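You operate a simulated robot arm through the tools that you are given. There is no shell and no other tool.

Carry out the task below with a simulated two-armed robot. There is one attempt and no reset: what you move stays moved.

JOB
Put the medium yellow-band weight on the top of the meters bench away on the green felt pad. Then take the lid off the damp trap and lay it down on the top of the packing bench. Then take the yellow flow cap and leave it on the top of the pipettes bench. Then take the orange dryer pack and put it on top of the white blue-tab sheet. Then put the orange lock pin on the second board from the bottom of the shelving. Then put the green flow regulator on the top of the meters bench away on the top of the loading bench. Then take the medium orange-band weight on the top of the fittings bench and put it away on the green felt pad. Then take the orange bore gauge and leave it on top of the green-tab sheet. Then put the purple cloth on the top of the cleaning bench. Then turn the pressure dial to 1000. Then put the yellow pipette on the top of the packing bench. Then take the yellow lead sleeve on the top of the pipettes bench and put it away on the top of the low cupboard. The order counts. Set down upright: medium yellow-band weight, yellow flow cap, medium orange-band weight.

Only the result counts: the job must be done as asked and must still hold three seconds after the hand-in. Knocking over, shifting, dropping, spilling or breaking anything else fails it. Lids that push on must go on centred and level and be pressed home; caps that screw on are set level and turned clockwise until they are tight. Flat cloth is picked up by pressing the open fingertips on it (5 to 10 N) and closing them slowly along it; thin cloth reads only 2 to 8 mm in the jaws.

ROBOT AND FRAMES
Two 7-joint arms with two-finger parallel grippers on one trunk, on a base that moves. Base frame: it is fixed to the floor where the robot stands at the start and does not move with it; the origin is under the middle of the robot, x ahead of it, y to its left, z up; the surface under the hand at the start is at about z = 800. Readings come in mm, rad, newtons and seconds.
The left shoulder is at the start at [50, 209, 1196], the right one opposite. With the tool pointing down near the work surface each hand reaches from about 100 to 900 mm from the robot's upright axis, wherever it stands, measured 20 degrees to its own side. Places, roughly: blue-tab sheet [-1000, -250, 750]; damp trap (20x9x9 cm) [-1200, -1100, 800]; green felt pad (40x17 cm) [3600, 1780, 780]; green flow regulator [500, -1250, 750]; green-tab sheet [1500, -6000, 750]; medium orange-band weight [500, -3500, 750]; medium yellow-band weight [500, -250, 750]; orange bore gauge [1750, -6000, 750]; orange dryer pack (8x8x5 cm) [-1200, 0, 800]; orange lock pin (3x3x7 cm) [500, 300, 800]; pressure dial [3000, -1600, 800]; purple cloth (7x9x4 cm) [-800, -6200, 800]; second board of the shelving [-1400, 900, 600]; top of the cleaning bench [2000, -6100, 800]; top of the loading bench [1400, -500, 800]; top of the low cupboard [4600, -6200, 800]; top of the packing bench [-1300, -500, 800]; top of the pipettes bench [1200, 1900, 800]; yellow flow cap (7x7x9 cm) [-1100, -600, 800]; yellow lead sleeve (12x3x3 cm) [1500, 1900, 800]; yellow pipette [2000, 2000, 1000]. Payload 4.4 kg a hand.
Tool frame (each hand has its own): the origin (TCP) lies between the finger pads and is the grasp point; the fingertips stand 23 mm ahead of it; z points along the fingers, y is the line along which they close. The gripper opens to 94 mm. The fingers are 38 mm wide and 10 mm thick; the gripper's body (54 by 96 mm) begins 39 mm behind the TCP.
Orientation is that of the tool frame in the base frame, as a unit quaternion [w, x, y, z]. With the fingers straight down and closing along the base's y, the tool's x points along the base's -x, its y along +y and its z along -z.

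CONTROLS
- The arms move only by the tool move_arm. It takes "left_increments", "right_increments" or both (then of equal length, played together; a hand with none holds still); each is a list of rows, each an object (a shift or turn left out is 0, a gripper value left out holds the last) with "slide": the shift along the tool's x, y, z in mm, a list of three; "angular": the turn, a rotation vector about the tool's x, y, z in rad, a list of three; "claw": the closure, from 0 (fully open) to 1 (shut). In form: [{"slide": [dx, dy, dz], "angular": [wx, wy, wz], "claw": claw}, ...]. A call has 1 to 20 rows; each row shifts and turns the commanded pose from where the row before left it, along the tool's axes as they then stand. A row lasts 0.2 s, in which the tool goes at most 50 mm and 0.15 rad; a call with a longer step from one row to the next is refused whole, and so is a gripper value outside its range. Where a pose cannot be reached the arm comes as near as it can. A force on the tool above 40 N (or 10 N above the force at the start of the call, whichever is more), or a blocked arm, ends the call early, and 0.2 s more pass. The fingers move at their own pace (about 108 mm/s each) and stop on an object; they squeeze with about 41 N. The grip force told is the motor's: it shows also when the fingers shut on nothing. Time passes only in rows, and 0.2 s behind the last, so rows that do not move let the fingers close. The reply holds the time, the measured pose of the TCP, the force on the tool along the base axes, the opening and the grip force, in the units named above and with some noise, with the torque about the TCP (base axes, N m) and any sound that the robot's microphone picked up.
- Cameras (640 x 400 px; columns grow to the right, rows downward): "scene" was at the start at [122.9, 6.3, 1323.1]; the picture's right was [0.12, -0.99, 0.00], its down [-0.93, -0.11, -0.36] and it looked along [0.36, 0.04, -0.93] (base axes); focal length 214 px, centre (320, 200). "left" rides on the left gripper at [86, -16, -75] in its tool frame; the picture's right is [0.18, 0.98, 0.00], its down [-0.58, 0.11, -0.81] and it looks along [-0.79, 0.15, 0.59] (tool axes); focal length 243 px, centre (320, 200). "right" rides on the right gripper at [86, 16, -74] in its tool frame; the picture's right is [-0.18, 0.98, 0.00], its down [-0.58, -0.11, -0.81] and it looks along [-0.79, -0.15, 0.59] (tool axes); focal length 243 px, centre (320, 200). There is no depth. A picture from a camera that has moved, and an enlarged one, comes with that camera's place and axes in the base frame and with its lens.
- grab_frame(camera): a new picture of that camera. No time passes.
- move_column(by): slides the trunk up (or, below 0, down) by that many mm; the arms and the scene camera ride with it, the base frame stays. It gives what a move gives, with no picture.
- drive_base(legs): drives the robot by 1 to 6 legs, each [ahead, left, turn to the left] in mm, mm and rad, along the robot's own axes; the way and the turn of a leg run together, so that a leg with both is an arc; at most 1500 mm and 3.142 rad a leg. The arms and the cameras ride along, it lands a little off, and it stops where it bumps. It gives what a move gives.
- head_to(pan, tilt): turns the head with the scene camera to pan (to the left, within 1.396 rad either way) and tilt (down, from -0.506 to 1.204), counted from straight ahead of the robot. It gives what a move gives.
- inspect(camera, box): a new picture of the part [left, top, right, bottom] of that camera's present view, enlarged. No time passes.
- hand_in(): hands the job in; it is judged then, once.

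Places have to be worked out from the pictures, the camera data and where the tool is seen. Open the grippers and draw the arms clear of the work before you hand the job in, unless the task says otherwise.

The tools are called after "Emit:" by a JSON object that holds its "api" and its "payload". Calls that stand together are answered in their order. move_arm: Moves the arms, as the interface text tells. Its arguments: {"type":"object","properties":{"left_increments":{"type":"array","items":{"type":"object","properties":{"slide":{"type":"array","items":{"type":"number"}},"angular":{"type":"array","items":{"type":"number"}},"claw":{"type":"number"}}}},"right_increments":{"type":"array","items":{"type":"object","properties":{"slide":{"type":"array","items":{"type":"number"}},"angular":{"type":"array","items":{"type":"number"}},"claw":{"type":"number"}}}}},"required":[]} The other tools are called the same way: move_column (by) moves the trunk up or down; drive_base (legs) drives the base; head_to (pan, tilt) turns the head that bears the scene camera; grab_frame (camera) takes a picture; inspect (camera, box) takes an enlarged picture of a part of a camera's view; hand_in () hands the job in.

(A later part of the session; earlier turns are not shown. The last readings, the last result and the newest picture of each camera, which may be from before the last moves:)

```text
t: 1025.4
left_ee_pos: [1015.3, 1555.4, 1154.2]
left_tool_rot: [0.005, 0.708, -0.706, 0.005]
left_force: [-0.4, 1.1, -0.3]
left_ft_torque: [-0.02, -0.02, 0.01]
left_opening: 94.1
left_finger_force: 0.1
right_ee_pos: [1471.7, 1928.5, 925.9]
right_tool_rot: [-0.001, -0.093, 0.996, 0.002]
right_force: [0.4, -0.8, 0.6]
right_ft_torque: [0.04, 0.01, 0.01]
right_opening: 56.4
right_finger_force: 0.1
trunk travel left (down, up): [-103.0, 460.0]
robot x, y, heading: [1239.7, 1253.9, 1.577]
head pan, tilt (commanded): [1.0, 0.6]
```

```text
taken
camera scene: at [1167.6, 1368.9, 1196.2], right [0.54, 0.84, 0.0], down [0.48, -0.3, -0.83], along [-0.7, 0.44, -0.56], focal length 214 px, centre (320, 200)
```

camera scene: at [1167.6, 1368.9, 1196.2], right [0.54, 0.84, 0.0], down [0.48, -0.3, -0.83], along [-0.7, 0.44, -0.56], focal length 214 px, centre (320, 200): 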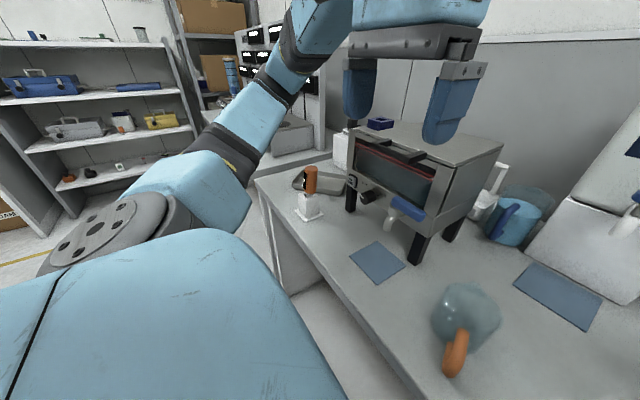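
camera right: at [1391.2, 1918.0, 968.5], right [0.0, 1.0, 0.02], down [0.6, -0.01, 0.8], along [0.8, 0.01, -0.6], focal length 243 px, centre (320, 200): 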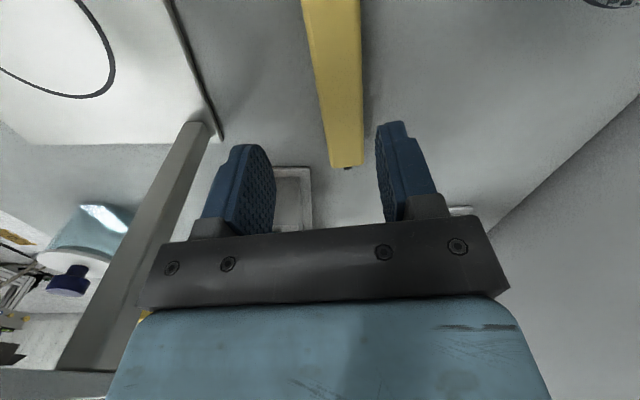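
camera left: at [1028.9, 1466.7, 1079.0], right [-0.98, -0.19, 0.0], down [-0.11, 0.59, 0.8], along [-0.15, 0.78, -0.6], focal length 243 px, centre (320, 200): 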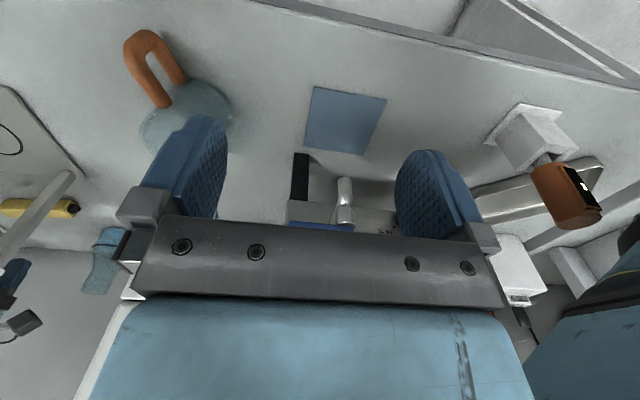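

The left hand is now well above the oven. I lower the trunk in small steps and watch for any lean.

Emit:
{"api": "move_column", "payload": {"by": -35}}

Emit:
{"api": "move_column", "payload": {"by": -25}}

```text
t: 1026.2
left_ee_pos: [1013.1, 1554.9, 1118.2]
left_tool_rot: [0.006, 0.709, -0.705, 0.006]
left_force: [-0.3, 0.0, -0.8]
left_ft_torque: [0.01, 0.01, 0.01]
left_opening: 94.2
left_finger_force: 0.1
right_ee_pos: [1471.7, 1928.4, 890.7]
right_tool_rot: [-0.002, -0.092, 0.996, 0.003]
right_force: [-0.9, 0.1, -0.2]
right_ft_torque: [0.01, -0.03, -0.01]
right_opening: 56.6
right_finger_force: 0.1
trunk travel left (down, up): [-68.0, 495.0]
robot x, y, heading: [1241.3, 1255.8, 1.573]
head pan, tilt (commanded): [1.0, 0.6]
```

```text
t: 1026.9
left_ee_pos: [1012.9, 1556.0, 1092.1]
left_tool_rot: [0.006, 0.709, -0.705, 0.006]
left_force: [-0.1, 0.4, 0.6]
left_ft_torque: [0.04, -0.01, -0.02]
left_opening: 94.0
left_finger_force: 0.0
right_ee_pos: [1471.9, 1927.4, 864.5]
right_tool_rot: [-0.001, -0.092, 0.996, 0.003]
right_force: [-0.4, 1.0, 0.0]
right_ft_torque: [-0.01, -0.02, -0.04]
right_opening: 56.6
right_finger_force: 0.1
trunk travel left (down, up): [-43.0, 520.0]
robot x, y, heading: [1242.1, 1252.2, 1.569]
head pan, tilt (commanded): [1.0, 0.6]
```

No lean any more. I check the alignment with the wrist camera just above the sleeve.

Emit:
{"api": "grab_frame", "payload": {"camera": "right"}}

Emit:
{"api": "head_to", "payload": {"pan": -0.4, "tilt": 0.5}}

Emit:
{"api": "grab_frame", "payload": {"camera": "scene"}}

```text
taken
camera right: at [1384.6, 1926.4, 939.8], right [0.0, 1.0, 0.01], down [0.59, 0.0, 0.8], along [0.8, 0.0, -0.59], focal length 243 px, centre (320, 200)
```

right: 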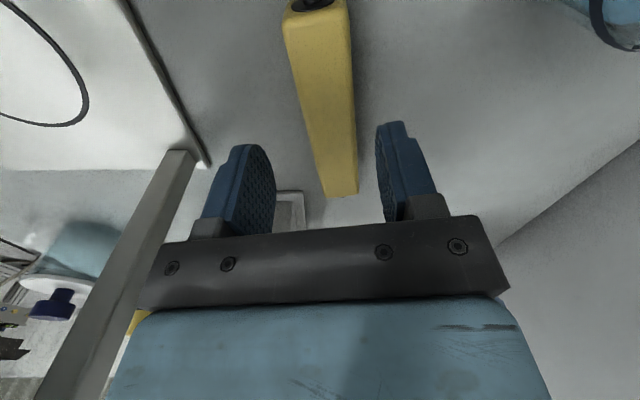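

```text
t: 1028.5
left_ee_pos: [1015.2, 1556.2, 1093.1]
left_tool_rot: [0.006, 0.709, -0.705, 0.005]
left_force: [0.6, 0.3, 0.1]
left_ft_torque: [0.01, -0.01, 0.02]
left_opening: 94.1
left_finger_force: 0.0
right_ee_pos: [1471.3, 1927.6, 865.6]
right_tool_rot: [-0.001, -0.093, 0.996, 0.003]
right_force: [0.3, -0.2, 0.6]
right_ft_torque: [0.0, -0.02, 0.02]
right_opening: 56.5
right_finger_force: 0.1
trunk travel left (down, up): [-43.0, 520.0]
robot x, y, heading: [1242.6, 1252.7, 1.573]
head pan, tilt (commanded): [-0.4, 0.499]
```

```text
taken
camera scene: at [1276.9, 1405.7, 1145.2], right [0.92, -0.39, 0.0], down [-0.18, -0.44, -0.88], along [0.34, 0.81, -0.48], focal length 214 px, centre (320, 200)
```

scene: 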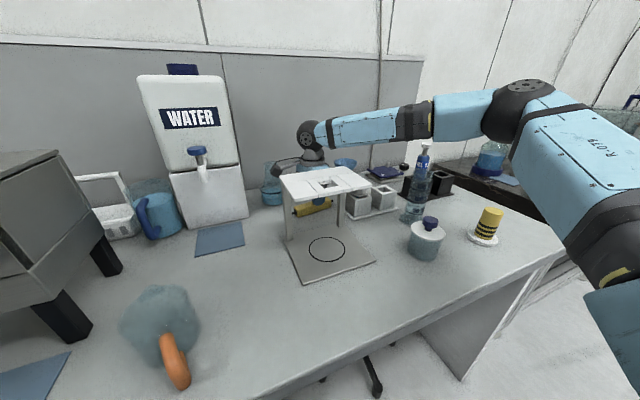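

Well aligned. I lower the last 33 mm with the trunk and close the gripper.

Emit:
{"api": "move_column", "payload": {"by": -33}}

Emit:
{"api": "move_arm", "payload": {"right_increments": [{"claw": 0.6}, {"claw": 1.0}, {"claw": 1.0}, {"claw": 1.0}, {"slide": [0, 0, 0]}]}}

Emit:
{"api": "grab_frame", "payload": {"camera": "right"}}

```text
t: 1029.2
left_ee_pos: [1013.0, 1554.1, 1060.3]
left_tool_rot: [0.005, 0.709, -0.705, 0.005]
left_force: [-0.6, -0.1, -0.2]
left_ft_torque: [0.02, 0.03, -0.02]
left_opening: 94.1
left_finger_force: 0.1
right_ee_pos: [1471.9, 1928.7, 833.3]
right_tool_rot: [0.0, -0.092, 0.996, 0.002]
right_force: [0.6, 0.1, 0.4]
right_ft_torque: [-0.02, 0.0, -0.01]
right_opening: 56.1
right_finger_force: 0.0
trunk travel left (down, up): [-10.0, 553.0]
robot x, y, heading: [1240.9, 1252.0, 1.573]
head pan, tilt (commanded): [-0.4, 0.499]
```

```text
t: 1030.4
left_ee_pos: [1012.9, 1555.8, 1058.6]
left_tool_rot: [0.005, 0.709, -0.705, 0.005]
left_force: [0.4, 0.3, -0.1]
left_ft_torque: [0.02, 0.0, 0.0]
left_opening: 94.1
left_finger_force: 0.0
right_ee_pos: [1471.6, 1928.3, 832.4]
right_tool_rot: [-0.001, -0.092, 0.996, 0.002]
right_force: [0.4, 0.5, -0.2]
right_ft_torque: [-0.04, 0.06, 0.02]
right_opening: 27.4
right_finger_force: 40.9
trunk travel left (down, up): [-10.0, 553.0]
robot x, y, heading: [1242.1, 1255.3, 1.578]
head pan, tilt (commanded): [-0.4, 0.499]
```

```text
taken
camera right: at [1384.6, 1926.6, 906.6], right [0.0, 1.0, 0.01], down [0.59, 0.0, 0.8], along [0.8, 0.0, -0.59], focal length 243 px, centre (320, 200)
```

right: 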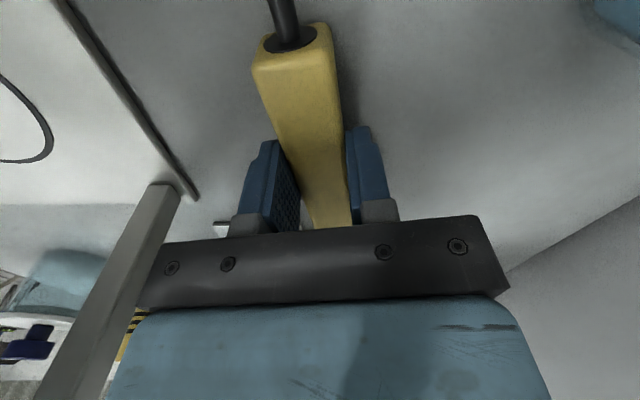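

Gripped (27 mm). I lift with the trunk and check that the sleeve comes along freely.

Emit:
{"api": "move_column", "payload": {"by": 60}}

Emit:
{"api": "grab_frame", "payload": {"camera": "right"}}

Emit:
{"api": "grab_frame", "payload": {"camera": "scene"}}

```text
t: 1031.4
left_ee_pos: [1014.2, 1556.6, 1119.5]
left_tool_rot: [0.007, 0.709, -0.705, 0.006]
left_force: [0.1, -0.2, -0.4]
left_ft_torque: [0.02, 0.01, 0.0]
left_opening: 93.8
left_finger_force: 0.1
right_ee_pos: [1472.4, 1928.9, 892.1]
right_tool_rot: [-0.002, -0.093, 0.996, 0.002]
right_force: [0.6, 0.3, -1.3]
right_ft_torque: [0.01, -0.02, -0.01]
right_opening: 27.1
right_finger_force: 40.6
trunk travel left (down, up): [-70.0, 493.0]
robot x, y, heading: [1240.6, 1252.0, 1.566]
head pan, tilt (commanded): [-0.4, 0.499]
```

```text
taken
camera right: at [1384.6, 1926.9, 966.2], right [0.0, 1.0, 0.0], down [0.59, 0.0, 0.8], along [0.8, 0.0, -0.59], focal length 243 px, centre (320, 200)
```

right: 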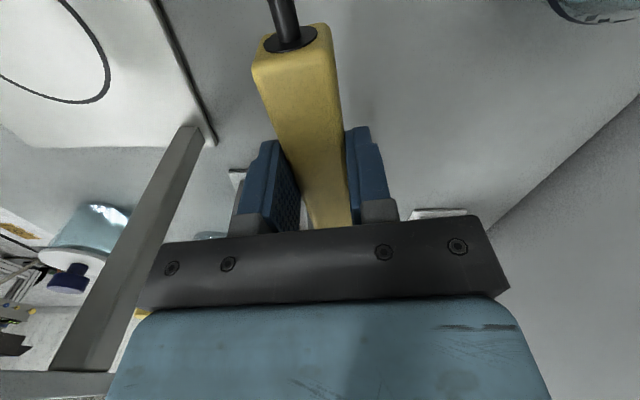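

```text
taken
camera scene: at [1277.0, 1406.0, 1172.1], right [0.92, -0.39, 0.0], down [-0.19, -0.44, -0.88], along [0.34, 0.81, -0.48], focal length 214 px, centre (320, 200)
```

scene: 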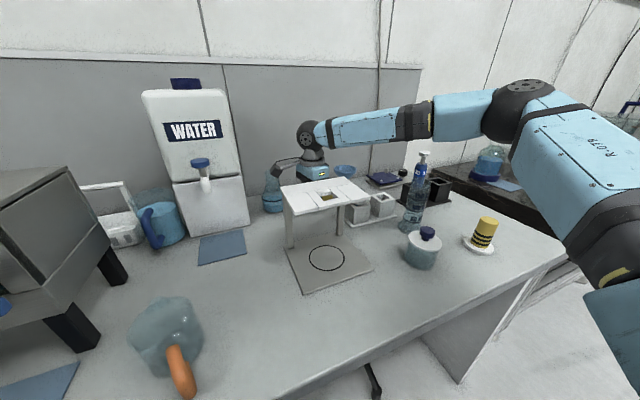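

The sleeve is free. I raise the trunk fully, retract the hand and restore its normal yaw.

Emit:
{"api": "move_column", "payload": {"by": 390}}

Emit:
{"api": "move_arm", "payload": {"right_increments": [{"slide": [0, -42, 0]}, {"slide": [0, -42, 0]}, {"slide": [0, -42, 0]}, {"slide": [0, -42, 0], "angular": [0, 0, -0.1381]}, {"slide": [0, -30, 0], "angular": [0, 0, -0.1381]}, {"angular": [0, 0, -0.1381]}, {"angular": [0, 0, -0.1381]}, {"angular": [0, 0, -0.1381]}, {"angular": [0, 0, -0.1381]}, {"angular": [0, 0, -0.1381]}, {"angular": [0, 0, -0.1381]}, {"angular": [0, 0, -0.1381]}, {"angular": [0, 0, -0.1381]}, {"slide": [0, 0, 0]}]}}

Emit:
{"api": "grab_frame", "payload": {"camera": "right"}}

```text
t: 1035.2
left_ee_pos: [1014.2, 1555.7, 1509.2]
left_tool_rot: [0.006, 0.71, -0.704, 0.006]
left_force: [0.5, 0.8, 0.4]
left_ft_torque: [0.03, -0.01, -0.05]
left_opening: 94.2
left_finger_force: 0.2
right_ee_pos: [1471.3, 1927.9, 1282.8]
right_tool_rot: [-0.001, -0.091, 0.996, 0.002]
right_force: [0.2, 0.6, -0.6]
right_ft_torque: [0.03, 0.02, -0.03]
right_opening: 27.2
right_finger_force: 40.8
trunk travel left (down, up): [-460.0, 103.0]
robot x, y, heading: [1240.6, 1254.8, 1.573]
head pan, tilt (commanded): [-0.4, 0.499]
```

```text
t: 1038.2
left_ee_pos: [1012.9, 1555.6, 1511.3]
left_tool_rot: [0.006, 0.71, -0.705, 0.006]
left_force: [0.5, 0.2, 0.1]
left_ft_torque: [0.03, -0.01, 0.01]
left_opening: 93.9
left_finger_force: 0.0
right_ee_pos: [1511.2, 1735.2, 1280.8]
right_tool_rot: [0.001, -0.706, 0.709, 0.002]
right_force: [0.0, -0.6, 0.0]
right_ft_torque: [-0.01, 0.0, 0.02]
right_opening: 27.1
right_finger_force: 41.3
trunk travel left (down, up): [-460.0, 103.0]
robot x, y, heading: [1240.5, 1252.8, 1.57]
head pan, tilt (commanded): [-0.4, 0.499]
```

```text
taken
camera right: at [1496.3, 1646.9, 1354.5], right [-0.98, 0.19, 0.0], down [0.11, 0.58, 0.81], along [0.15, 0.79, -0.59], focal length 243 px, centre (320, 200)
```

right: 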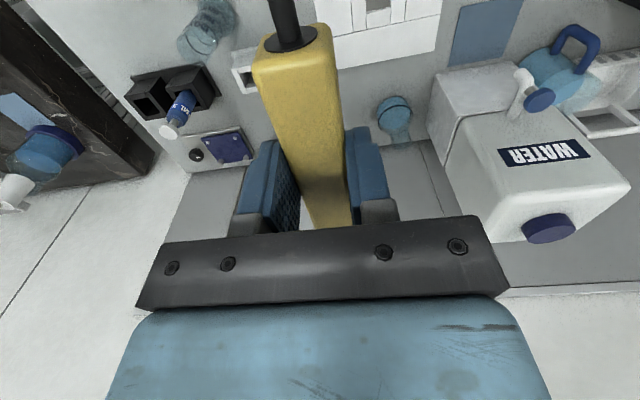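

I retract both hands into the travel pose and drive back out to the aisle, turning to heading −y for the narrow passage.

Emit:
{"api": "move_arm", "payload": {"right_increments": [{"slide": [35, -3, -10]}, {"slide": [35, -3, -10]}, {"slide": [35, -3, -10]}, {"slide": [0, 0, 0]}], "left_increments": [{"slide": [0, 0, 37.5]}, {"slide": [0, 0, 37.5]}, {"slide": [0, 0, 37.5]}, {"slide": [0, 0, 37.5]}]}}

Emit:
{"api": "drive_base", "payload": {"legs": [[-330, 0, 0], [0, -980, 0], [0, 0, -3.14]]}}

```text
t: 1039.2
left_ee_pos: [1012.1, 1554.4, 1357.7]
left_tool_rot: [0.007, 0.71, -0.704, 0.005]
left_force: [-0.6, -0.8, 0.1]
left_ft_torque: [0.0, -0.03, -0.01]
left_opening: 94.0
left_finger_force: 0.0
right_ee_pos: [1521.9, 1629.9, 1310.6]
right_tool_rot: [0.001, -0.705, 0.709, 0.003]
right_force: [0.4, -0.3, -1.3]
right_ft_torque: [-0.02, 0.0, -0.04]
right_opening: 27.2
right_finger_force: 40.7
trunk travel left (down, up): [-460.0, 103.0]
robot x, y, heading: [1242.4, 1251.6, 1.577]
head pan, tilt (commanded): [-0.4, 0.499]
```

```text
t: 1056.8
left_ee_pos: [2425.9, 627.5, 1359.7]
left_tool_rot: [-0.006, 0.692, 0.722, 0.006]
left_force: [-0.8, 0.3, -0.3]
left_ft_torque: [-0.01, 0.01, -0.02]
left_opening: 94.0
left_finger_force: 0.0
right_ee_pos: [1919.8, 533.6, 1310.5]
right_tool_rot: [0.003, 0.697, 0.717, 0.0]
right_force: [0.1, -0.4, 0.3]
right_ft_torque: [0.02, 0.0, 0.01]
right_opening: 27.2
right_finger_force: 40.5
trunk travel left (down, up): [-460.0, 103.0]
robot x, y, heading: [2185.8, 917.4, -1.534]
head pan, tilt (commanded): [-0.4, 0.499]
```

I correct heading and lateral position and go south in stages.

Emit:
{"api": "drive_base", "payload": {"legs": [[0, 36, -0.037], [1000, 0, 0]]}}

Emit:
{"api": "drive_base", "payload": {"legs": [[900, 0, 0]]}}

```text
t: 1062.6
left_ee_pos: [2455.1, -371.6, 1359.2]
left_tool_rot: [-0.005, 0.705, 0.709, 0.006]
left_force: [1.2, -0.7, 0.9]
left_ft_torque: [-0.02, 0.0, -0.01]
left_opening: 94.0
left_finger_force: 0.1
right_ee_pos: [1943.3, -449.2, 1312.0]
right_tool_rot: [0.003, 0.708, 0.706, -0.001]
right_force: [0.5, 0.3, -0.9]
right_ft_torque: [0.01, 0.03, 0.03]
right_opening: 27.1
right_finger_force: 41.1
trunk travel left (down, up): [-460.0, 103.0]
robot x, y, heading: [2226.8, -73.5, -1.569]
head pan, tilt (commanded): [-0.4, 0.499]
```

```text
t: 1067.3
left_ee_pos: [2457.5, -1274.0, 1359.6]
left_tool_rot: [-0.005, 0.704, 0.71, 0.005]
left_force: [0.2, -0.2, 0.1]
left_ft_torque: [0.02, 0.03, 0.03]
left_opening: 93.8
left_finger_force: 0.1
right_ee_pos: [1948.2, -1351.4, 1310.9]
right_tool_rot: [0.003, 0.709, 0.706, -0.001]
right_force: [-0.1, -0.3, -0.5]
right_ft_torque: [0.02, 0.0, 0.0]
right_opening: 27.3
right_finger_force: 41.5
trunk travel left (down, up): [-460.0, 103.0]
robot x, y, heading: [2230.0, -974.3, -1.566]
head pan, tilt (commanded): [-0.4, 0.499]
```

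Emit:
{"api": "drive_base", "payload": {"legs": [[0, -8, -0.004], [600, 0, 0]]}}

Emit:
{"api": "drive_base", "payload": {"legs": [[600, 0, 0]]}}

```text
t: 1071.1
left_ee_pos: [2445.5, -1871.0, 1360.5]
left_tool_rot: [-0.004, 0.707, 0.707, 0.005]
left_force: [0.3, -1.0, -0.2]
left_ft_torque: [0.0, 0.01, 0.01]
left_opening: 94.2
left_finger_force: 0.1
right_ee_pos: [1935.7, -1943.7, 1309.9]
right_tool_rot: [0.002, 0.712, 0.702, -0.002]
right_force: [0.3, -0.5, -0.4]
right_ft_torque: [0.02, 0.0, 0.01]
right_opening: 27.1
right_finger_force: 41.1
trunk travel left (down, up): [-460.0, 103.0]
robot x, y, heading: [2216.9, -1571.3, -1.578]
head pan, tilt (commanded): [-0.4, 0.499]
```

```text
t: 1074.5
left_ee_pos: [2445.7, -2475.3, 1359.2]
left_tool_rot: [-0.005, 0.706, 0.708, 0.006]
left_force: [0.3, 0.6, 0.7]
left_ft_torque: [-0.03, 0.04, 0.0]
left_opening: 94.0
left_finger_force: 0.0
right_ee_pos: [1935.1, -2550.1, 1310.9]
right_tool_rot: [0.002, 0.71, 0.704, -0.001]
right_force: [0.3, -0.5, -0.8]
right_ft_torque: [0.0, -0.01, 0.01]
right_opening: 27.0
right_finger_force: 40.9
trunk travel left (down, up): [-460.0, 103.0]
robot x, y, heading: [2217.8, -2178.0, -1.567]
head pan, tilt (commanded): [-0.4, 0.499]
```

Past the panel. I shift to x≈2160 and continue south.

Emit:
{"api": "drive_base", "payload": {"legs": [[0, -58, 0], [1250, 0, -0.002]]}}

Emit:
{"api": "drive_base", "payload": {"legs": [[1350, 0, 0]]}}

Emit:
{"api": "drive_base", "payload": {"legs": [[400, 0, 0]]}}

Emit:
{"api": "head_to", "payload": {"pan": 0.9, "tilt": 0.35}}

Emit:
{"api": "grab_frame", "payload": {"camera": "scene"}}

```text
t: 1081.5
left_ee_pos: [2397.7, -3696.4, 1359.6]
left_tool_rot: [-0.006, 0.702, 0.712, 0.005]
left_force: [0.5, -1.0, 0.0]
left_ft_torque: [0.01, 0.01, 0.01]
left_opening: 93.8
left_finger_force: 0.0
right_ee_pos: [1887.0, -3777.5, 1311.1]
right_tool_rot: [0.002, 0.707, 0.708, -0.001]
right_force: [-0.3, -0.7, -0.8]
right_ft_torque: [0.02, 0.0, 0.0]
right_opening: 27.3
right_finger_force: 41.1
trunk travel left (down, up): [-460.0, 103.0]
robot x, y, heading: [2163.6, -3399.9, -1.564]
head pan, tilt (commanded): [-0.4, 0.499]
```

```text
t: 1088.1
left_ee_pos: [2400.4, -5020.8, 1358.8]
left_tool_rot: [-0.005, 0.706, 0.709, 0.005]
left_force: [-0.1, 0.0, 0.4]
left_ft_torque: [-0.02, 0.0, 0.0]
left_opening: 94.0
left_finger_force: 0.1
right_ee_pos: [1889.5, -5095.2, 1312.4]
right_tool_rot: [0.002, 0.71, 0.704, -0.002]
right_force: [-0.1, 0.5, -0.1]
right_ft_torque: [-0.01, 0.01, 0.0]
right_opening: 27.1
right_finger_force: 41.1
trunk travel left (down, up): [-460.0, 103.0]
robot x, y, heading: [2170.6, -4720.5, -1.572]
head pan, tilt (commanded): [-0.4, 0.499]
```

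```text
t: 1090.6
left_ee_pos: [2402.5, -5415.1, 1358.7]
left_tool_rot: [-0.006, 0.705, 0.71, 0.005]
left_force: [-0.1, -0.8, -0.6]
left_ft_torque: [-0.03, 0.0, -0.02]
left_opening: 94.3
left_finger_force: 0.0
right_ee_pos: [1893.1, -5493.1, 1311.2]
right_tool_rot: [0.004, 0.709, 0.705, -0.002]
right_force: [-0.3, -0.2, -0.2]
right_ft_torque: [-0.01, 0.04, -0.01]
right_opening: 27.0
right_finger_force: 41.1
trunk travel left (down, up): [-460.0, 103.0]
robot x, y, heading: [2174.4, -5122.1, -1.569]
head pan, tilt (commanded): [-0.4, 0.499]
```

```text
t: 1092.0
left_ee_pos: [2402.8, -5415.8, 1359.1]
left_tool_rot: [-0.006, 0.705, 0.709, 0.005]
left_force: [0.1, -0.5, -0.2]
left_ft_torque: [0.0, 0.03, 0.02]
left_opening: 94.0
left_finger_force: 0.0
right_ee_pos: [1891.6, -5493.6, 1310.6]
right_tool_rot: [0.002, 0.708, 0.706, -0.002]
right_force: [0.3, -0.4, -1.3]
right_ft_torque: [0.01, 0.0, -0.02]
right_opening: 27.3
right_finger_force: 40.6
trunk travel left (down, up): [-460.0, 103.0]
robot x, y, heading: [2173.6, -5116.4, -1.566]
head pan, tilt (commanded): [0.901, 0.351]
```

```text
taken
camera scene: at [2246.0, -5243.1, 1575.9], right [-0.62, -0.79, 0.0], down [-0.27, 0.21, -0.94], along [0.74, -0.58, -0.34], focal length 214 px, centre (320, 200)
```

scene: 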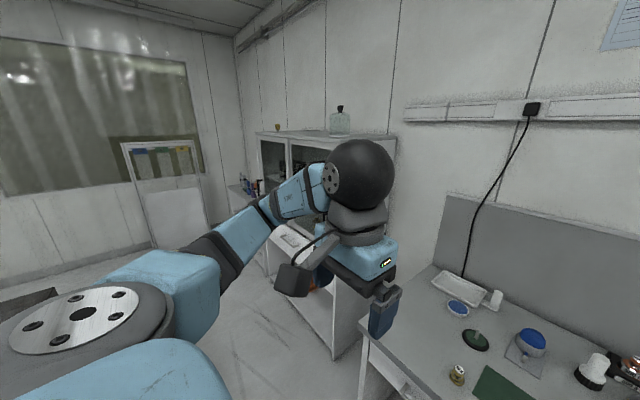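

The low cupboard is east of the glass cabinet. I move to y≈-5300 and sidestep east.

Emit:
{"api": "drive_base", "payload": {"legs": [[185, 0, -0.004], [0, 1300, 0]]}}

Emit:
{"api": "head_to", "payload": {"pan": 0.4, "tilt": 0.4}}

Emit:
{"api": "grab_frame", "payload": {"camera": "scene"}}

```text
t: 1105.0
left_ee_pos: [3728.0, -5578.7, 1359.4]
left_tool_rot: [-0.006, 0.696, 0.718, 0.005]
left_force: [-0.6, -0.2, 0.3]
left_ft_torque: [0.03, 0.0, -0.03]
left_opening: 94.1
left_finger_force: 0.1
right_ee_pos: [3220.6, -5668.8, 1311.2]
right_tool_rot: [0.003, 0.7, 0.714, -0.001]
right_force: [-1.1, 0.5, -0.7]
right_ft_torque: [-0.01, 0.01, 0.01]
right_opening: 27.3
right_finger_force: 40.7
trunk travel left (down, up): [-460.0, 103.0]
robot x, y, heading: [3491.3, -5284.3, -1.545]
head pan, tilt (commanded): [0.901, 0.351]
```

```text
t: 1105.9
left_ee_pos: [3729.1, -5580.1, 1359.7]
left_tool_rot: [-0.006, 0.696, 0.718, 0.006]
left_force: [-1.2, 0.0, -0.7]
left_ft_torque: [0.03, 0.0, -0.01]
left_opening: 93.9
left_finger_force: 0.0
right_ee_pos: [3220.0, -5668.9, 1310.2]
right_tool_rot: [0.002, 0.7, 0.714, -0.001]
right_force: [-0.1, -0.3, -0.1]
right_ft_torque: [0.02, -0.01, -0.01]
right_opening: 27.4
right_finger_force: 40.9
trunk travel left (down, up): [-460.0, 103.0]
robot x, y, heading: [3491.0, -5289.1, -1.545]
head pan, tilt (commanded): [0.4, 0.4]
```

```text
taken
camera scene: at [3532.0, -5438.5, 1571.4], right [-0.91, -0.42, 0.0], down [-0.16, 0.35, -0.92], along [0.38, -0.84, -0.39], focal length 214 px, centre (320, 200)
```

scene: 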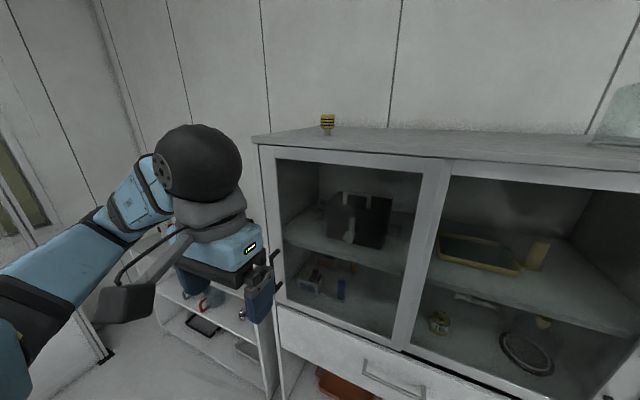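

The low cupboard is beyond the left arm. I continue east to get in front of it.

Emit:
{"api": "drive_base", "payload": {"legs": [[0, 0, -0.024], [0, 700, 0]]}}

Emit:
{"api": "head_to", "payload": {"pan": 0.2, "tilt": 0.5}}

Emit:
{"api": "grab_frame", "payload": {"camera": "scene"}}

```text
t: 1112.8
left_ee_pos: [4424.3, -5575.9, 1359.1]
left_tool_rot: [-0.005, 0.701, 0.713, 0.005]
left_force: [0.4, 0.9, -0.7]
left_ft_torque: [-0.01, -0.01, 0.01]
left_opening: 94.2
left_finger_force: 0.1
right_ee_pos: [3915.2, -5658.6, 1309.8]
right_tool_rot: [0.003, 0.705, 0.709, -0.001]
right_force: [0.5, 0.9, -0.9]
right_ft_torque: [0.01, 0.0, 0.02]
right_opening: 27.1
right_finger_force: 41.1
trunk travel left (down, up): [-460.0, 103.0]
robot x, y, heading: [4189.9, -5280.9, -1.552]
head pan, tilt (commanded): [0.4, 0.4]
```

```text
t: 1113.5
left_ee_pos: [4424.3, -5575.8, 1360.5]
left_tool_rot: [-0.005, 0.701, 0.713, 0.006]
left_force: [-0.5, 0.4, -0.7]
left_ft_torque: [0.03, 0.03, -0.02]
left_opening: 93.9
left_finger_force: 0.2
right_ee_pos: [3915.1, -5658.4, 1311.9]
right_tool_rot: [0.002, 0.704, 0.71, -0.001]
right_force: [-0.5, 0.5, -0.4]
right_ft_torque: [-0.01, -0.02, 0.0]
right_opening: 27.0
right_finger_force: 41.2
trunk travel left (down, up): [-460.0, 103.0]
robot x, y, heading: [4190.1, -5278.8, -1.552]
head pan, tilt (commanded): [0.201, 0.499]
```

```text
taken
camera scene: at [4212.1, -5436.5, 1562.3], right [-0.98, -0.21, 0.0], down [-0.1, 0.47, -0.88], along [0.19, -0.86, -0.48], focal length 214 px, centre (320, 200)
```

scene: 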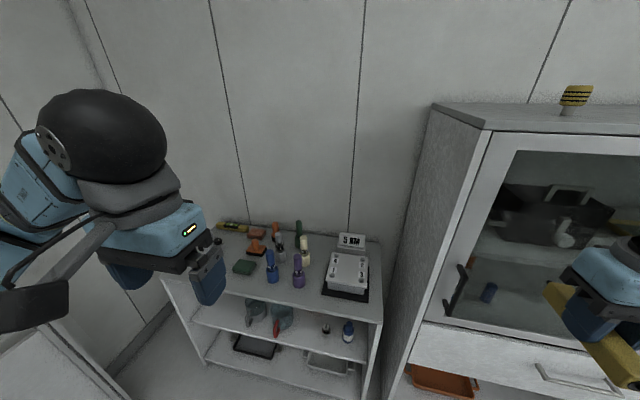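

Emit:
{"api": "inspect", "payload": {"camera": "scene", "box": [150, 200, 400, 380]}}

```text
2.22 times, centred on (275, 290) of scene
camera zoom: at [4212.1, -5436.5, 1562.3], right [-0.98, -0.21, 0.0], down [-0.1, 0.47, -0.88], along [0.19, -0.86, -0.48], focal length 477 px, centre (420, 0)
```

zoom: 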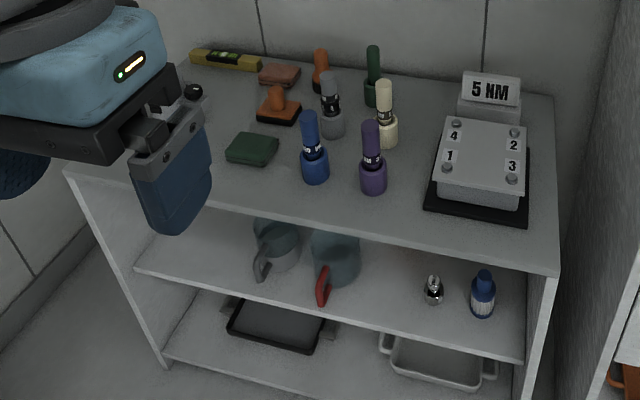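

The low cupboard's top spans x≈4097–5061 with its front edge at y≈-5945. I move further left to see its free left part.

Emit:
{"api": "drive_base", "payload": {"legs": [[0, 500, -0.018]]}}

Emit:
{"api": "head_to", "payload": {"pan": -0.05, "tilt": 0.6}}

Emit:
{"api": "grab_frame", "payload": {"camera": "scene"}}

Emit:
{"api": "head_to", "payload": {"pan": 1.1, "tilt": 0.4}}

Emit:
{"api": "grab_frame", "payload": {"camera": "scene"}}

```text
t: 1117.8
left_ee_pos: [4842.8, -5562.4, 1373.1]
left_tool_rot: [0.013, 0.714, 0.7, 0.008]
left_force: [-0.3, 0.2, 0.9]
left_ft_torque: [0.01, 0.01, -0.05]
left_opening: 94.0
left_finger_force: 0.0
right_ee_pos: [4339.2, -5634.6, 1308.4]
right_tool_rot: [0.018, 0.713, 0.701, 0.005]
right_force: [0.2, 0.5, -0.6]
right_ft_torque: [-0.02, 0.02, 0.0]
right_opening: 27.4
right_finger_force: 41.5
trunk travel left (down, up): [-460.0, 103.0]
robot x, y, heading: [4653.7, -5275.9, -1.583]
head pan, tilt (commanded): [0.201, 0.499]
stopped in leg 1: the robot was blocked; the commanded pose is now the measured one
```

```text
t: 1118.6
left_ee_pos: [4843.0, -5564.5, 1371.8]
left_tool_rot: [0.012, 0.712, 0.702, 0.011]
left_force: [-1.0, 0.0, 0.3]
left_ft_torque: [0.02, -0.02, -0.01]
left_opening: 93.8
left_finger_force: 0.2
right_ee_pos: [4336.7, -5639.2, 1304.7]
right_tool_rot: [0.017, 0.711, 0.703, 0.008]
right_force: [0.0, -0.6, -1.0]
right_ft_torque: [0.01, 0.01, 0.01]
right_opening: 27.1
right_finger_force: 40.9
trunk travel left (down, up): [-460.0, 103.0]
robot x, y, heading: [4651.6, -5274.4, -1.578]
head pan, tilt (commanded): [-0.051, 0.6]
```

```text
taken
camera scene: at [4607.6, -5419.4, 1554.1], right [-1.0, 0.06, -0.03], down [0.06, 0.56, -0.83], along [-0.03, -0.83, -0.56], focal length 214 px, centre (320, 200)
```

scene: 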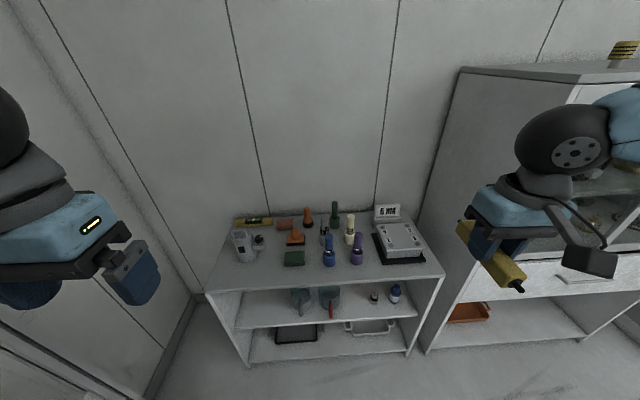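

```text
t: 1120.0
left_ee_pos: [4842.6, -5565.4, 1371.4]
left_tool_rot: [0.012, 0.712, 0.702, 0.011]
left_force: [0.2, -0.4, 1.0]
left_ft_torque: [-0.01, 0.04, 0.02]
left_opening: 94.0
left_finger_force: 0.0
right_ee_pos: [4336.1, -5639.0, 1304.4]
right_tool_rot: [0.018, 0.711, 0.703, 0.008]
right_force: [-0.7, -0.5, -0.1]
right_ft_torque: [0.01, -0.01, -0.01]
right_opening: 27.1
right_finger_force: 40.6
trunk travel left (down, up): [-460.0, 103.0]
robot x, y, heading: [4655.9, -5275.4, -1.575]
head pan, tilt (commanded): [1.1, 0.4]
```

```text
taken
camera scene: at [4693.7, -5374.0, 1574.5], right [-0.46, -0.89, -0.01], down [-0.31, 0.17, -0.93], along [0.83, -0.43, -0.36], focal length 214 px, centre (320, 200)
```

scene: 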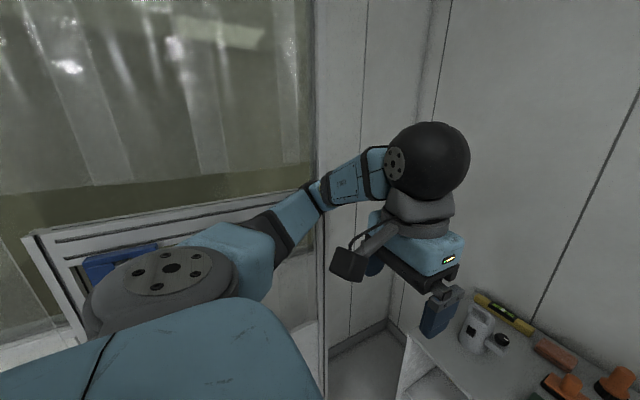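

The left elbow touched the east wall frame. I move back to the right to clear it and look at the cupboard top again.

Emit:
{"api": "drive_base", "payload": {"legs": [[0, -110, 0]]}}

Emit:
{"api": "head_to", "payload": {"pan": 0.05, "tilt": 0.6}}

Emit:
{"api": "grab_frame", "payload": {"camera": "scene"}}

Emit:
{"api": "inspect", "payload": {"camera": "scene", "box": [180, 190, 420, 310]}}

```text
t: 1121.6
left_ee_pos: [4768.9, -5574.9, 1361.1]
left_tool_rot: [-0.004, 0.711, 0.703, 0.005]
left_force: [-0.7, 0.4, 0.1]
left_ft_torque: [-0.03, -0.01, 0.03]
left_opening: 94.2
left_finger_force: 0.1
right_ee_pos: [4262.0, -5646.7, 1310.7]
right_tool_rot: [0.003, 0.712, 0.702, -0.001]
right_force: [-1.0, -0.7, -1.2]
right_ft_torque: [-0.03, 0.0, 0.01]
right_opening: 27.1
right_finger_force: 41.0
trunk travel left (down, up): [-460.0, 103.0]
robot x, y, heading: [4544.7, -5271.8, -1.578]
head pan, tilt (commanded): [1.1, 0.4]
```

```text
t: 1122.9
left_ee_pos: [4770.0, -5575.4, 1360.4]
left_tool_rot: [-0.005, 0.711, 0.703, 0.004]
left_force: [0.5, -0.6, -1.1]
left_ft_torque: [-0.03, 0.01, 0.01]
left_opening: 94.1
left_finger_force: 0.1
right_ee_pos: [4263.4, -5648.0, 1310.9]
right_tool_rot: [0.002, 0.712, 0.703, -0.002]
right_force: [-0.3, -0.7, 0.0]
right_ft_torque: [0.0, -0.01, -0.04]
right_opening: 27.5
right_finger_force: 41.2
trunk travel left (down, up): [-460.0, 103.0]
robot x, y, heading: [4539.2, -5278.3, -1.571]
head pan, tilt (commanded): [0.051, 0.6]
```

```text
taken
camera scene: at [4549.6, -5430.7, 1553.2], right [-1.0, -0.05, 0.0], down [-0.03, 0.56, -0.83], along [0.04, -0.82, -0.56], focal length 214 px, centre (320, 200)
```

scene: 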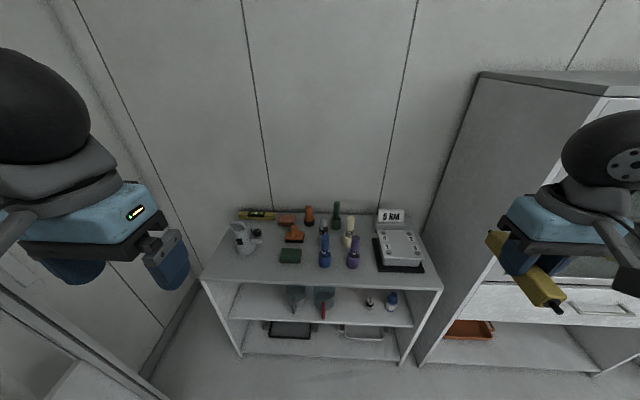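

```text
2.67 times, centred on (300, 250) of scene
camera zoom: at [4549.6, -5430.7, 1553.2], right [-1.0, -0.05, 0.0], down [-0.03, 0.56, -0.83], along [0.04, -0.82, -0.56], focal length 572 px, centre (373, 67)
```

zoom: 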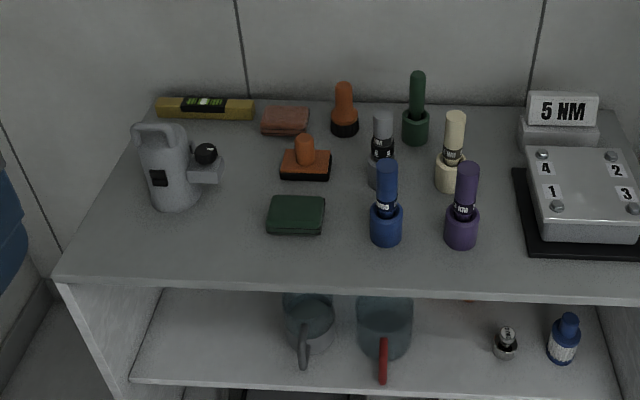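

The east wall limits the left elbow, so with the right hand I can reach only the cupboard's right half. In front of the "5 NM" tray there is a free strip (y from -5937 to about -6025) around x≈4260. I position for it and turn the hand 90° so the sleeve lies along the strip.

Emit:
{"api": "drive_base", "payload": {"legs": [[185, -40, 0]]}}

Emit:
{"api": "move_arm", "payload": {"right_increments": [{"angular": [0, 0, 0.1428]}, {"angular": [0, 0, 0.1428]}, {"angular": [0, 0, 0.1428]}, {"angular": [0, 0, 0.1428]}, {"angular": [0, 0, 0.1428]}, {"angular": [0, 0, 0.1428]}, {"angular": [0, 0, 0.1428]}, {"angular": [0, 0, 0.1428]}, {"angular": [0, 0, 0.1428]}, {"angular": [0, 0, 0.1428]}, {"angular": [0, 0, 0.1428]}, {"slide": [0, 0, 0]}]}}

Emit:
{"api": "move_column", "payload": {"by": -300}}

Emit:
{"api": "head_to", "payload": {"pan": -0.4, "tilt": 0.75}}

Emit:
{"api": "grab_frame", "payload": {"camera": "scene"}}

```text
t: 1124.5
left_ee_pos: [4729.0, -5757.1, 1361.7]
left_tool_rot: [-0.004, 0.71, 0.704, 0.003]
left_force: [0.1, -0.9, -0.3]
left_ft_torque: [0.02, -0.01, 0.0]
left_opening: 94.1
left_finger_force: 0.0
right_ee_pos: [4221.7, -5830.1, 1312.1]
right_tool_rot: [0.003, 0.711, 0.704, -0.002]
right_force: [-0.2, -0.1, -0.4]
right_ft_torque: [-0.01, -0.02, 0.0]
right_opening: 27.4
right_finger_force: 40.7
trunk travel left (down, up): [-460.0, 103.0]
robot x, y, heading: [4506.1, -5460.2, -1.574]
head pan, tilt (commanded): [0.051, 0.6]
```

```text
t: 1127.1
left_ee_pos: [4729.1, -5758.0, 1360.7]
left_tool_rot: [-0.005, 0.711, 0.703, 0.003]
left_force: [0.5, 0.0, -0.5]
left_ft_torque: [0.01, -0.01, -0.03]
left_opening: 93.9
left_finger_force: 0.1
right_ee_pos: [4221.3, -5832.0, 1310.7]
right_tool_rot: [0.002, 1.0, -0.007, 0.002]
right_force: [-0.1, -0.5, -0.5]
right_ft_torque: [-0.01, -0.02, -0.02]
right_opening: 27.5
right_finger_force: 40.7
trunk travel left (down, up): [-460.0, 103.0]
robot x, y, heading: [4506.2, -5462.1, -1.575]
head pan, tilt (commanded): [0.051, 0.6]
```

```text
t: 1130.1
left_ee_pos: [4728.7, -5757.6, 1060.4]
left_tool_rot: [-0.004, 0.711, 0.704, 0.004]
left_force: [-0.5, 0.6, -0.1]
left_ft_torque: [-0.01, 0.0, -0.02]
left_opening: 94.0
left_finger_force: 0.1
right_ee_pos: [4221.0, -5831.7, 1010.5]
right_tool_rot: [0.003, 1.0, -0.005, 0.001]
right_force: [0.4, -0.2, -0.8]
right_ft_torque: [-0.03, 0.01, -0.03]
right_opening: 27.4
right_finger_force: 41.0
trunk travel left (down, up): [-160.0, 403.0]
robot x, y, heading: [4504.5, -5460.5, -1.575]
head pan, tilt (commanded): [0.051, 0.6]
```

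```text
t: 1131.0
left_ee_pos: [4729.6, -5757.9, 1060.6]
left_tool_rot: [-0.004, 0.711, 0.703, 0.005]
left_force: [-0.5, 0.6, -0.2]
left_ft_torque: [0.0, 0.0, -0.02]
left_opening: 94.2
left_finger_force: 0.2
right_ee_pos: [4220.9, -5832.1, 1010.3]
right_tool_rot: [0.002, 1.0, -0.005, 0.002]
right_force: [0.5, 0.2, -0.5]
right_ft_torque: [0.0, 0.02, 0.0]
right_opening: 27.2
right_finger_force: 40.8
trunk travel left (down, up): [-160.0, 403.0]
robot x, y, heading: [4499.4, -5456.8, -1.575]
head pan, tilt (commanded): [-0.4, 0.75]
```

```text
taken
camera scene: at [4471.8, -5602.4, 1240.3], right [-0.92, 0.39, 0.0], down [0.27, 0.63, -0.73], along [-0.29, -0.67, -0.68], focal length 214 px, centre (320, 200)
```

scene: 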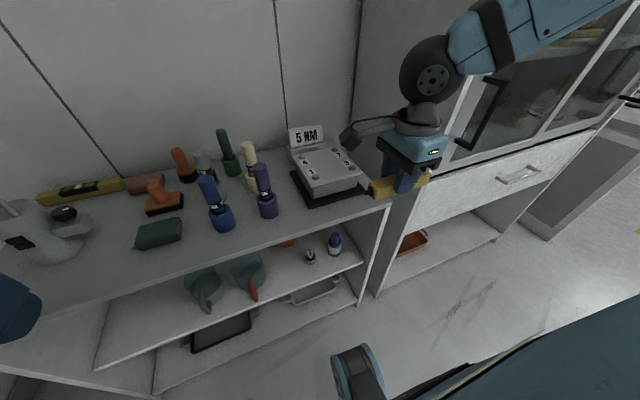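

The free strip in front of the tray is y -5940…-6018. I bring the sleeve over (4235,-5976) and lower partway.

Emit:
{"api": "move_arm", "payload": {"right_increments": [{"slide": [3.5, 36, 0]}, {"slide": [3.5, 36, 0]}, {"slide": [3.5, 36, 0]}, {"slide": [3.5, 36, 0]}, {"slide": [0, 0, 40]}, {"slide": [0, 0, 40]}, {"slide": [0, 0, 0]}]}}

Emit:
{"api": "grab_frame", "payload": {"camera": "scene"}}

Emit:
{"api": "grab_frame", "payload": {"camera": "right"}}

```text
t: 1132.6
left_ee_pos: [4728.6, -5757.3, 1060.2]
left_tool_rot: [-0.006, 0.711, 0.703, 0.003]
left_force: [-0.6, 1.5, 0.4]
left_ft_torque: [-0.02, 0.01, -0.02]
left_opening: 93.8
left_finger_force: 0.2
right_ee_pos: [4234.6, -5977.6, 931.6]
right_tool_rot: [0.004, 1.0, -0.004, 0.001]
right_force: [-0.1, -0.7, -1.0]
right_ft_torque: [0.03, -0.02, 0.01]
right_opening: 27.2
right_finger_force: 40.9
trunk travel left (down, up): [-160.0, 403.0]
robot x, y, heading: [4504.9, -5461.9, -1.57]
head pan, tilt (commanded): [-0.4, 0.75]
```

```text
taken
camera scene: at [4471.9, -5601.8, 1240.4], right [-0.92, 0.39, 0.0], down [0.27, 0.63, -0.73], along [-0.29, -0.67, -0.68], focal length 214 px, centre (320, 200)
```

scene: 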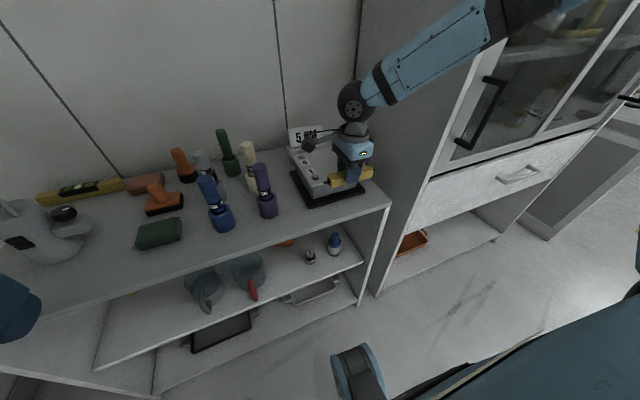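

```text
taken
camera right: at [4321.2, -5995.1, 1006.0], right [-0.19, -0.98, 0.01], down [-0.58, 0.12, 0.8], along [-0.79, 0.15, -0.59], focal length 243 px, centre (320, 200)
```

right: 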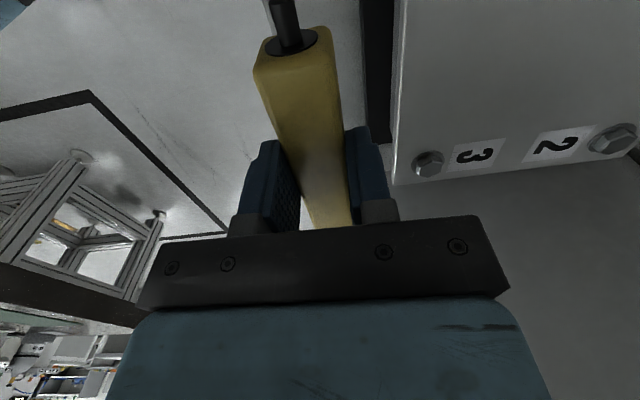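

I check with zoom how the sleeve lies relative to the cupboard's front edge and the tray.

Emit:
{"api": "inspect", "payload": {"camera": "scene", "box": [270, 110, 420, 230]}}

Emit:
{"api": "inspect", "payload": {"camera": "right", "box": [100, 0, 500, 240]}}

```text
3.33 times, centred on (345, 170) of scene
camera zoom: at [4471.9, -5601.8, 1240.4], right [-0.92, 0.39, 0.0], down [0.27, 0.63, -0.73], along [-0.29, -0.67, -0.68], focal length 715 px, centre (237, 300)
```

zoom: 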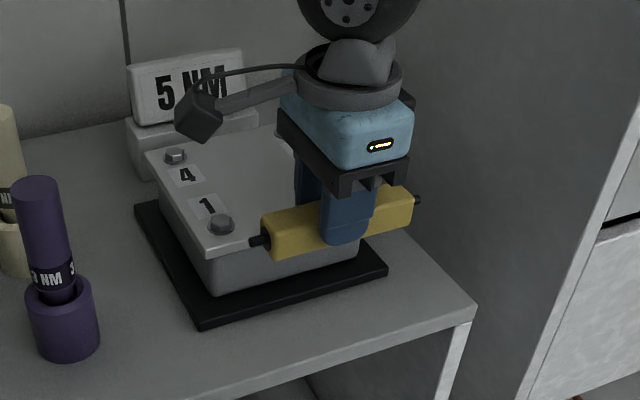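

```text
1.60 times, centred on (300, 120) of right
camera zoom: at [4321.2, -5995.1, 1006.0], right [-0.19, -0.98, 0.01], down [-0.58, 0.12, 0.8], along [-0.79, 0.15, -0.59], focal length 388 px, centre (352, 328)
```

zoom: 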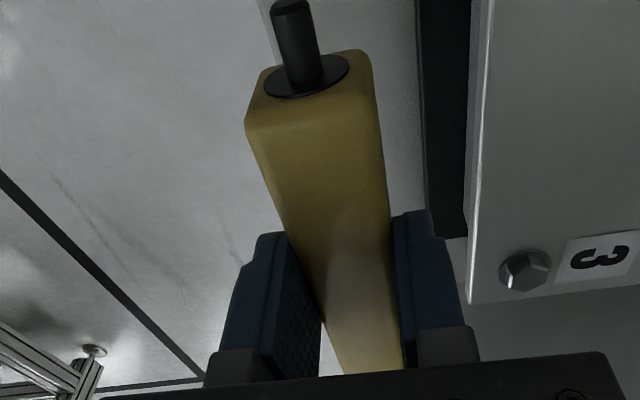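

The strip is about 64 mm wide (y -5951…-6015); I centre the sleeve at y≈-5982 and lower it near the surface.

Emit:
{"api": "move_arm", "payload": {"right_increments": [{"slide": [0, 4, 30]}, {"slide": [0, 0, 30]}, {"slide": [0, 0, 22]}, {"slide": [0, 0, 0]}]}}

Emit:
{"api": "inspect", "payload": {"camera": "scene", "box": [270, 110, 420, 230]}}

Emit:
{"api": "inspect", "payload": {"camera": "right", "box": [100, 0, 500, 240]}}

```text
t: 1133.6
left_ee_pos: [4728.5, -5758.2, 1060.7]
left_tool_rot: [-0.005, 0.711, 0.703, 0.004]
left_force: [-1.1, -0.2, 0.0]
left_ft_torque: [0.01, 0.0, 0.02]
left_opening: 94.0
left_finger_force: 0.0
right_ee_pos: [4233.1, -5982.8, 850.0]
right_tool_rot: [0.002, 1.0, -0.005, 0.001]
right_force: [-0.4, -1.1, -0.6]
right_ft_torque: [-0.02, 0.01, 0.01]
right_opening: 27.1
right_finger_force: 40.7
trunk travel left (down, up): [-160.0, 403.0]
robot x, y, heading: [4506.3, -5454.7, -1.571]
head pan, tilt (commanded): [-0.4, 0.75]
```

```text
3.33 times, centred on (345, 170) of scene
camera zoom: at [4471.9, -5602.1, 1240.3], right [-0.92, 0.39, 0.0], down [0.27, 0.63, -0.73], along [-0.29, -0.67, -0.68], focal length 715 px, centre (237, 300)
```

zoom: 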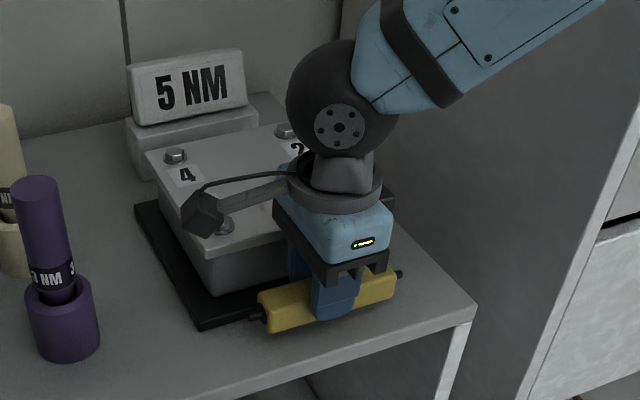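

```text
1.60 times, centred on (300, 120) of right
camera zoom: at [4319.7, -5999.7, 923.9], right [-0.19, -0.98, 0.01], down [-0.58, 0.12, 0.8], along [-0.79, 0.15, -0.59], focal length 388 px, centre (352, 328)
```

zoom: 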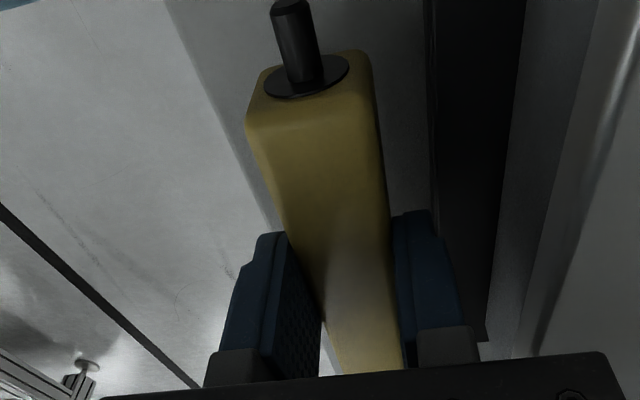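

Clear on both sides. I lower in small steps to contact.

Emit:
{"api": "move_arm", "payload": {"right_increments": [{"slide": [0, 0, 4]}, {"slide": [0, 0, 4]}, {"slide": [0, 0, 3]}]}}

Emit:
{"api": "move_arm", "payload": {"right_increments": [{"slide": [0, 0, 2]}, {"slide": [0, 0, 2]}, {"slide": [0, 0, 1.5]}]}}

```text
t: 1134.4
left_ee_pos: [4728.6, -5758.1, 1059.6]
left_tool_rot: [-0.005, 0.711, 0.703, 0.004]
left_force: [0.7, 0.0, -0.5]
left_ft_torque: [0.02, -0.02, -0.03]
left_opening: 94.0
left_finger_force: 0.0
right_ee_pos: [4235.2, -5981.8, 838.2]
right_tool_rot: [0.002, 1.0, -0.005, 0.002]
right_force: [0.1, -0.3, -0.8]
right_ft_torque: [-0.01, 0.02, -0.01]
right_opening: 27.3
right_finger_force: 40.6
trunk travel left (down, up): [-160.0, 403.0]
robot x, y, heading: [4499.7, -5458.8, -1.578]
head pan, tilt (commanded): [-0.4, 0.75]
```

```text
t: 1135.3
left_ee_pos: [4729.8, -5755.7, 1060.8]
left_tool_rot: [-0.004, 0.712, 0.703, 0.003]
left_force: [-0.3, -0.4, 0.7]
left_ft_torque: [0.0, 0.03, 0.0]
left_opening: 94.3
left_finger_force: 0.1
right_ee_pos: [4233.3, -5983.5, 837.8]
right_tool_rot: [0.008, 1.0, -0.005, 0.001]
right_force: [-2.3, 6.5, 16.6]
right_ft_torque: [-1.0, 0.41, -0.32]
right_opening: 27.0
right_finger_force: 41.6
trunk travel left (down, up): [-160.0, 403.0]
robot x, y, heading: [4501.5, -5461.0, -1.575]
head pan, tilt (commanded): [-0.4, 0.75]
stopped in row 3 (right hand): the force on the tool passed its limit at 42 N (the readings are from after the stop); the commanded pose is now the measured one
```

There is contact, but the torque suggests the hand's rear side may be touching the tray block. I raise 3 mm and look closely.

Emit:
{"api": "move_arm", "payload": {"right_increments": [{"slide": [0, 0, -2]}, {"slide": [0, 0, 0]}]}}

Emit:
{"api": "inspect", "payload": {"camera": "scene", "box": [300, 130, 400, 220]}}

Emit:
{"api": "grab_frame", "payload": {"camera": "right"}}

```text
t: 1135.9
left_ee_pos: [4729.2, -5757.1, 1059.8]
left_tool_rot: [-0.005, 0.711, 0.703, 0.003]
left_force: [-0.4, 0.4, 0.0]
left_ft_torque: [-0.02, 0.02, 0.0]
left_opening: 94.1
left_finger_force: 0.0
right_ee_pos: [4234.2, -5982.8, 838.2]
right_tool_rot: [0.007, 1.0, -0.005, 0.001]
right_force: [2.1, 5.0, 7.4]
right_ft_torque: [-0.55, 0.29, -0.1]
right_opening: 27.3
right_finger_force: 41.3
trunk travel left (down, up): [-160.0, 403.0]
robot x, y, heading: [4504.9, -5458.7, -1.573]
head pan, tilt (commanded): [-0.4, 0.75]
```

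```text
4.44 times, centred on (350, 175) of scene
camera zoom: at [4472.1, -5601.2, 1240.4], right [-0.92, 0.39, 0.0], down [0.27, 0.63, -0.73], along [-0.29, -0.67, -0.68], focal length 953 px, centre (187, 311)
```

zoom: 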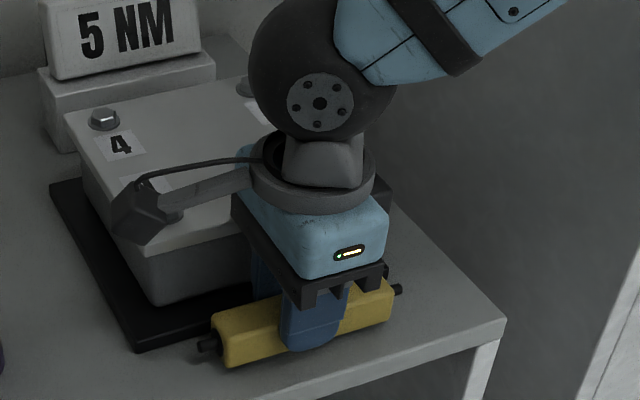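

```text
taken
camera right: at [4321.1, -6000.0, 912.9], right [-0.19, -0.98, 0.01], down [-0.58, 0.13, 0.8], along [-0.79, 0.15, -0.6], focal length 243 px, centre (320, 200)
```

right: 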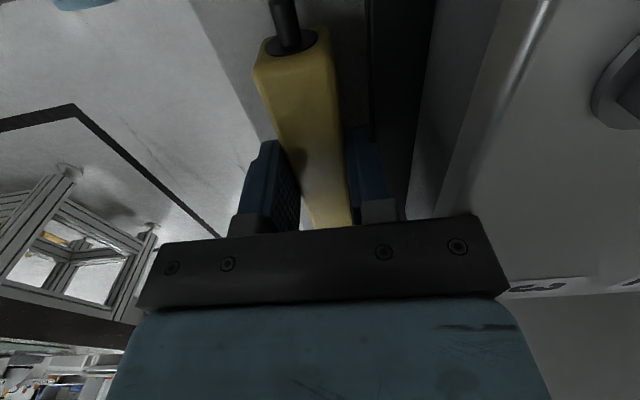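

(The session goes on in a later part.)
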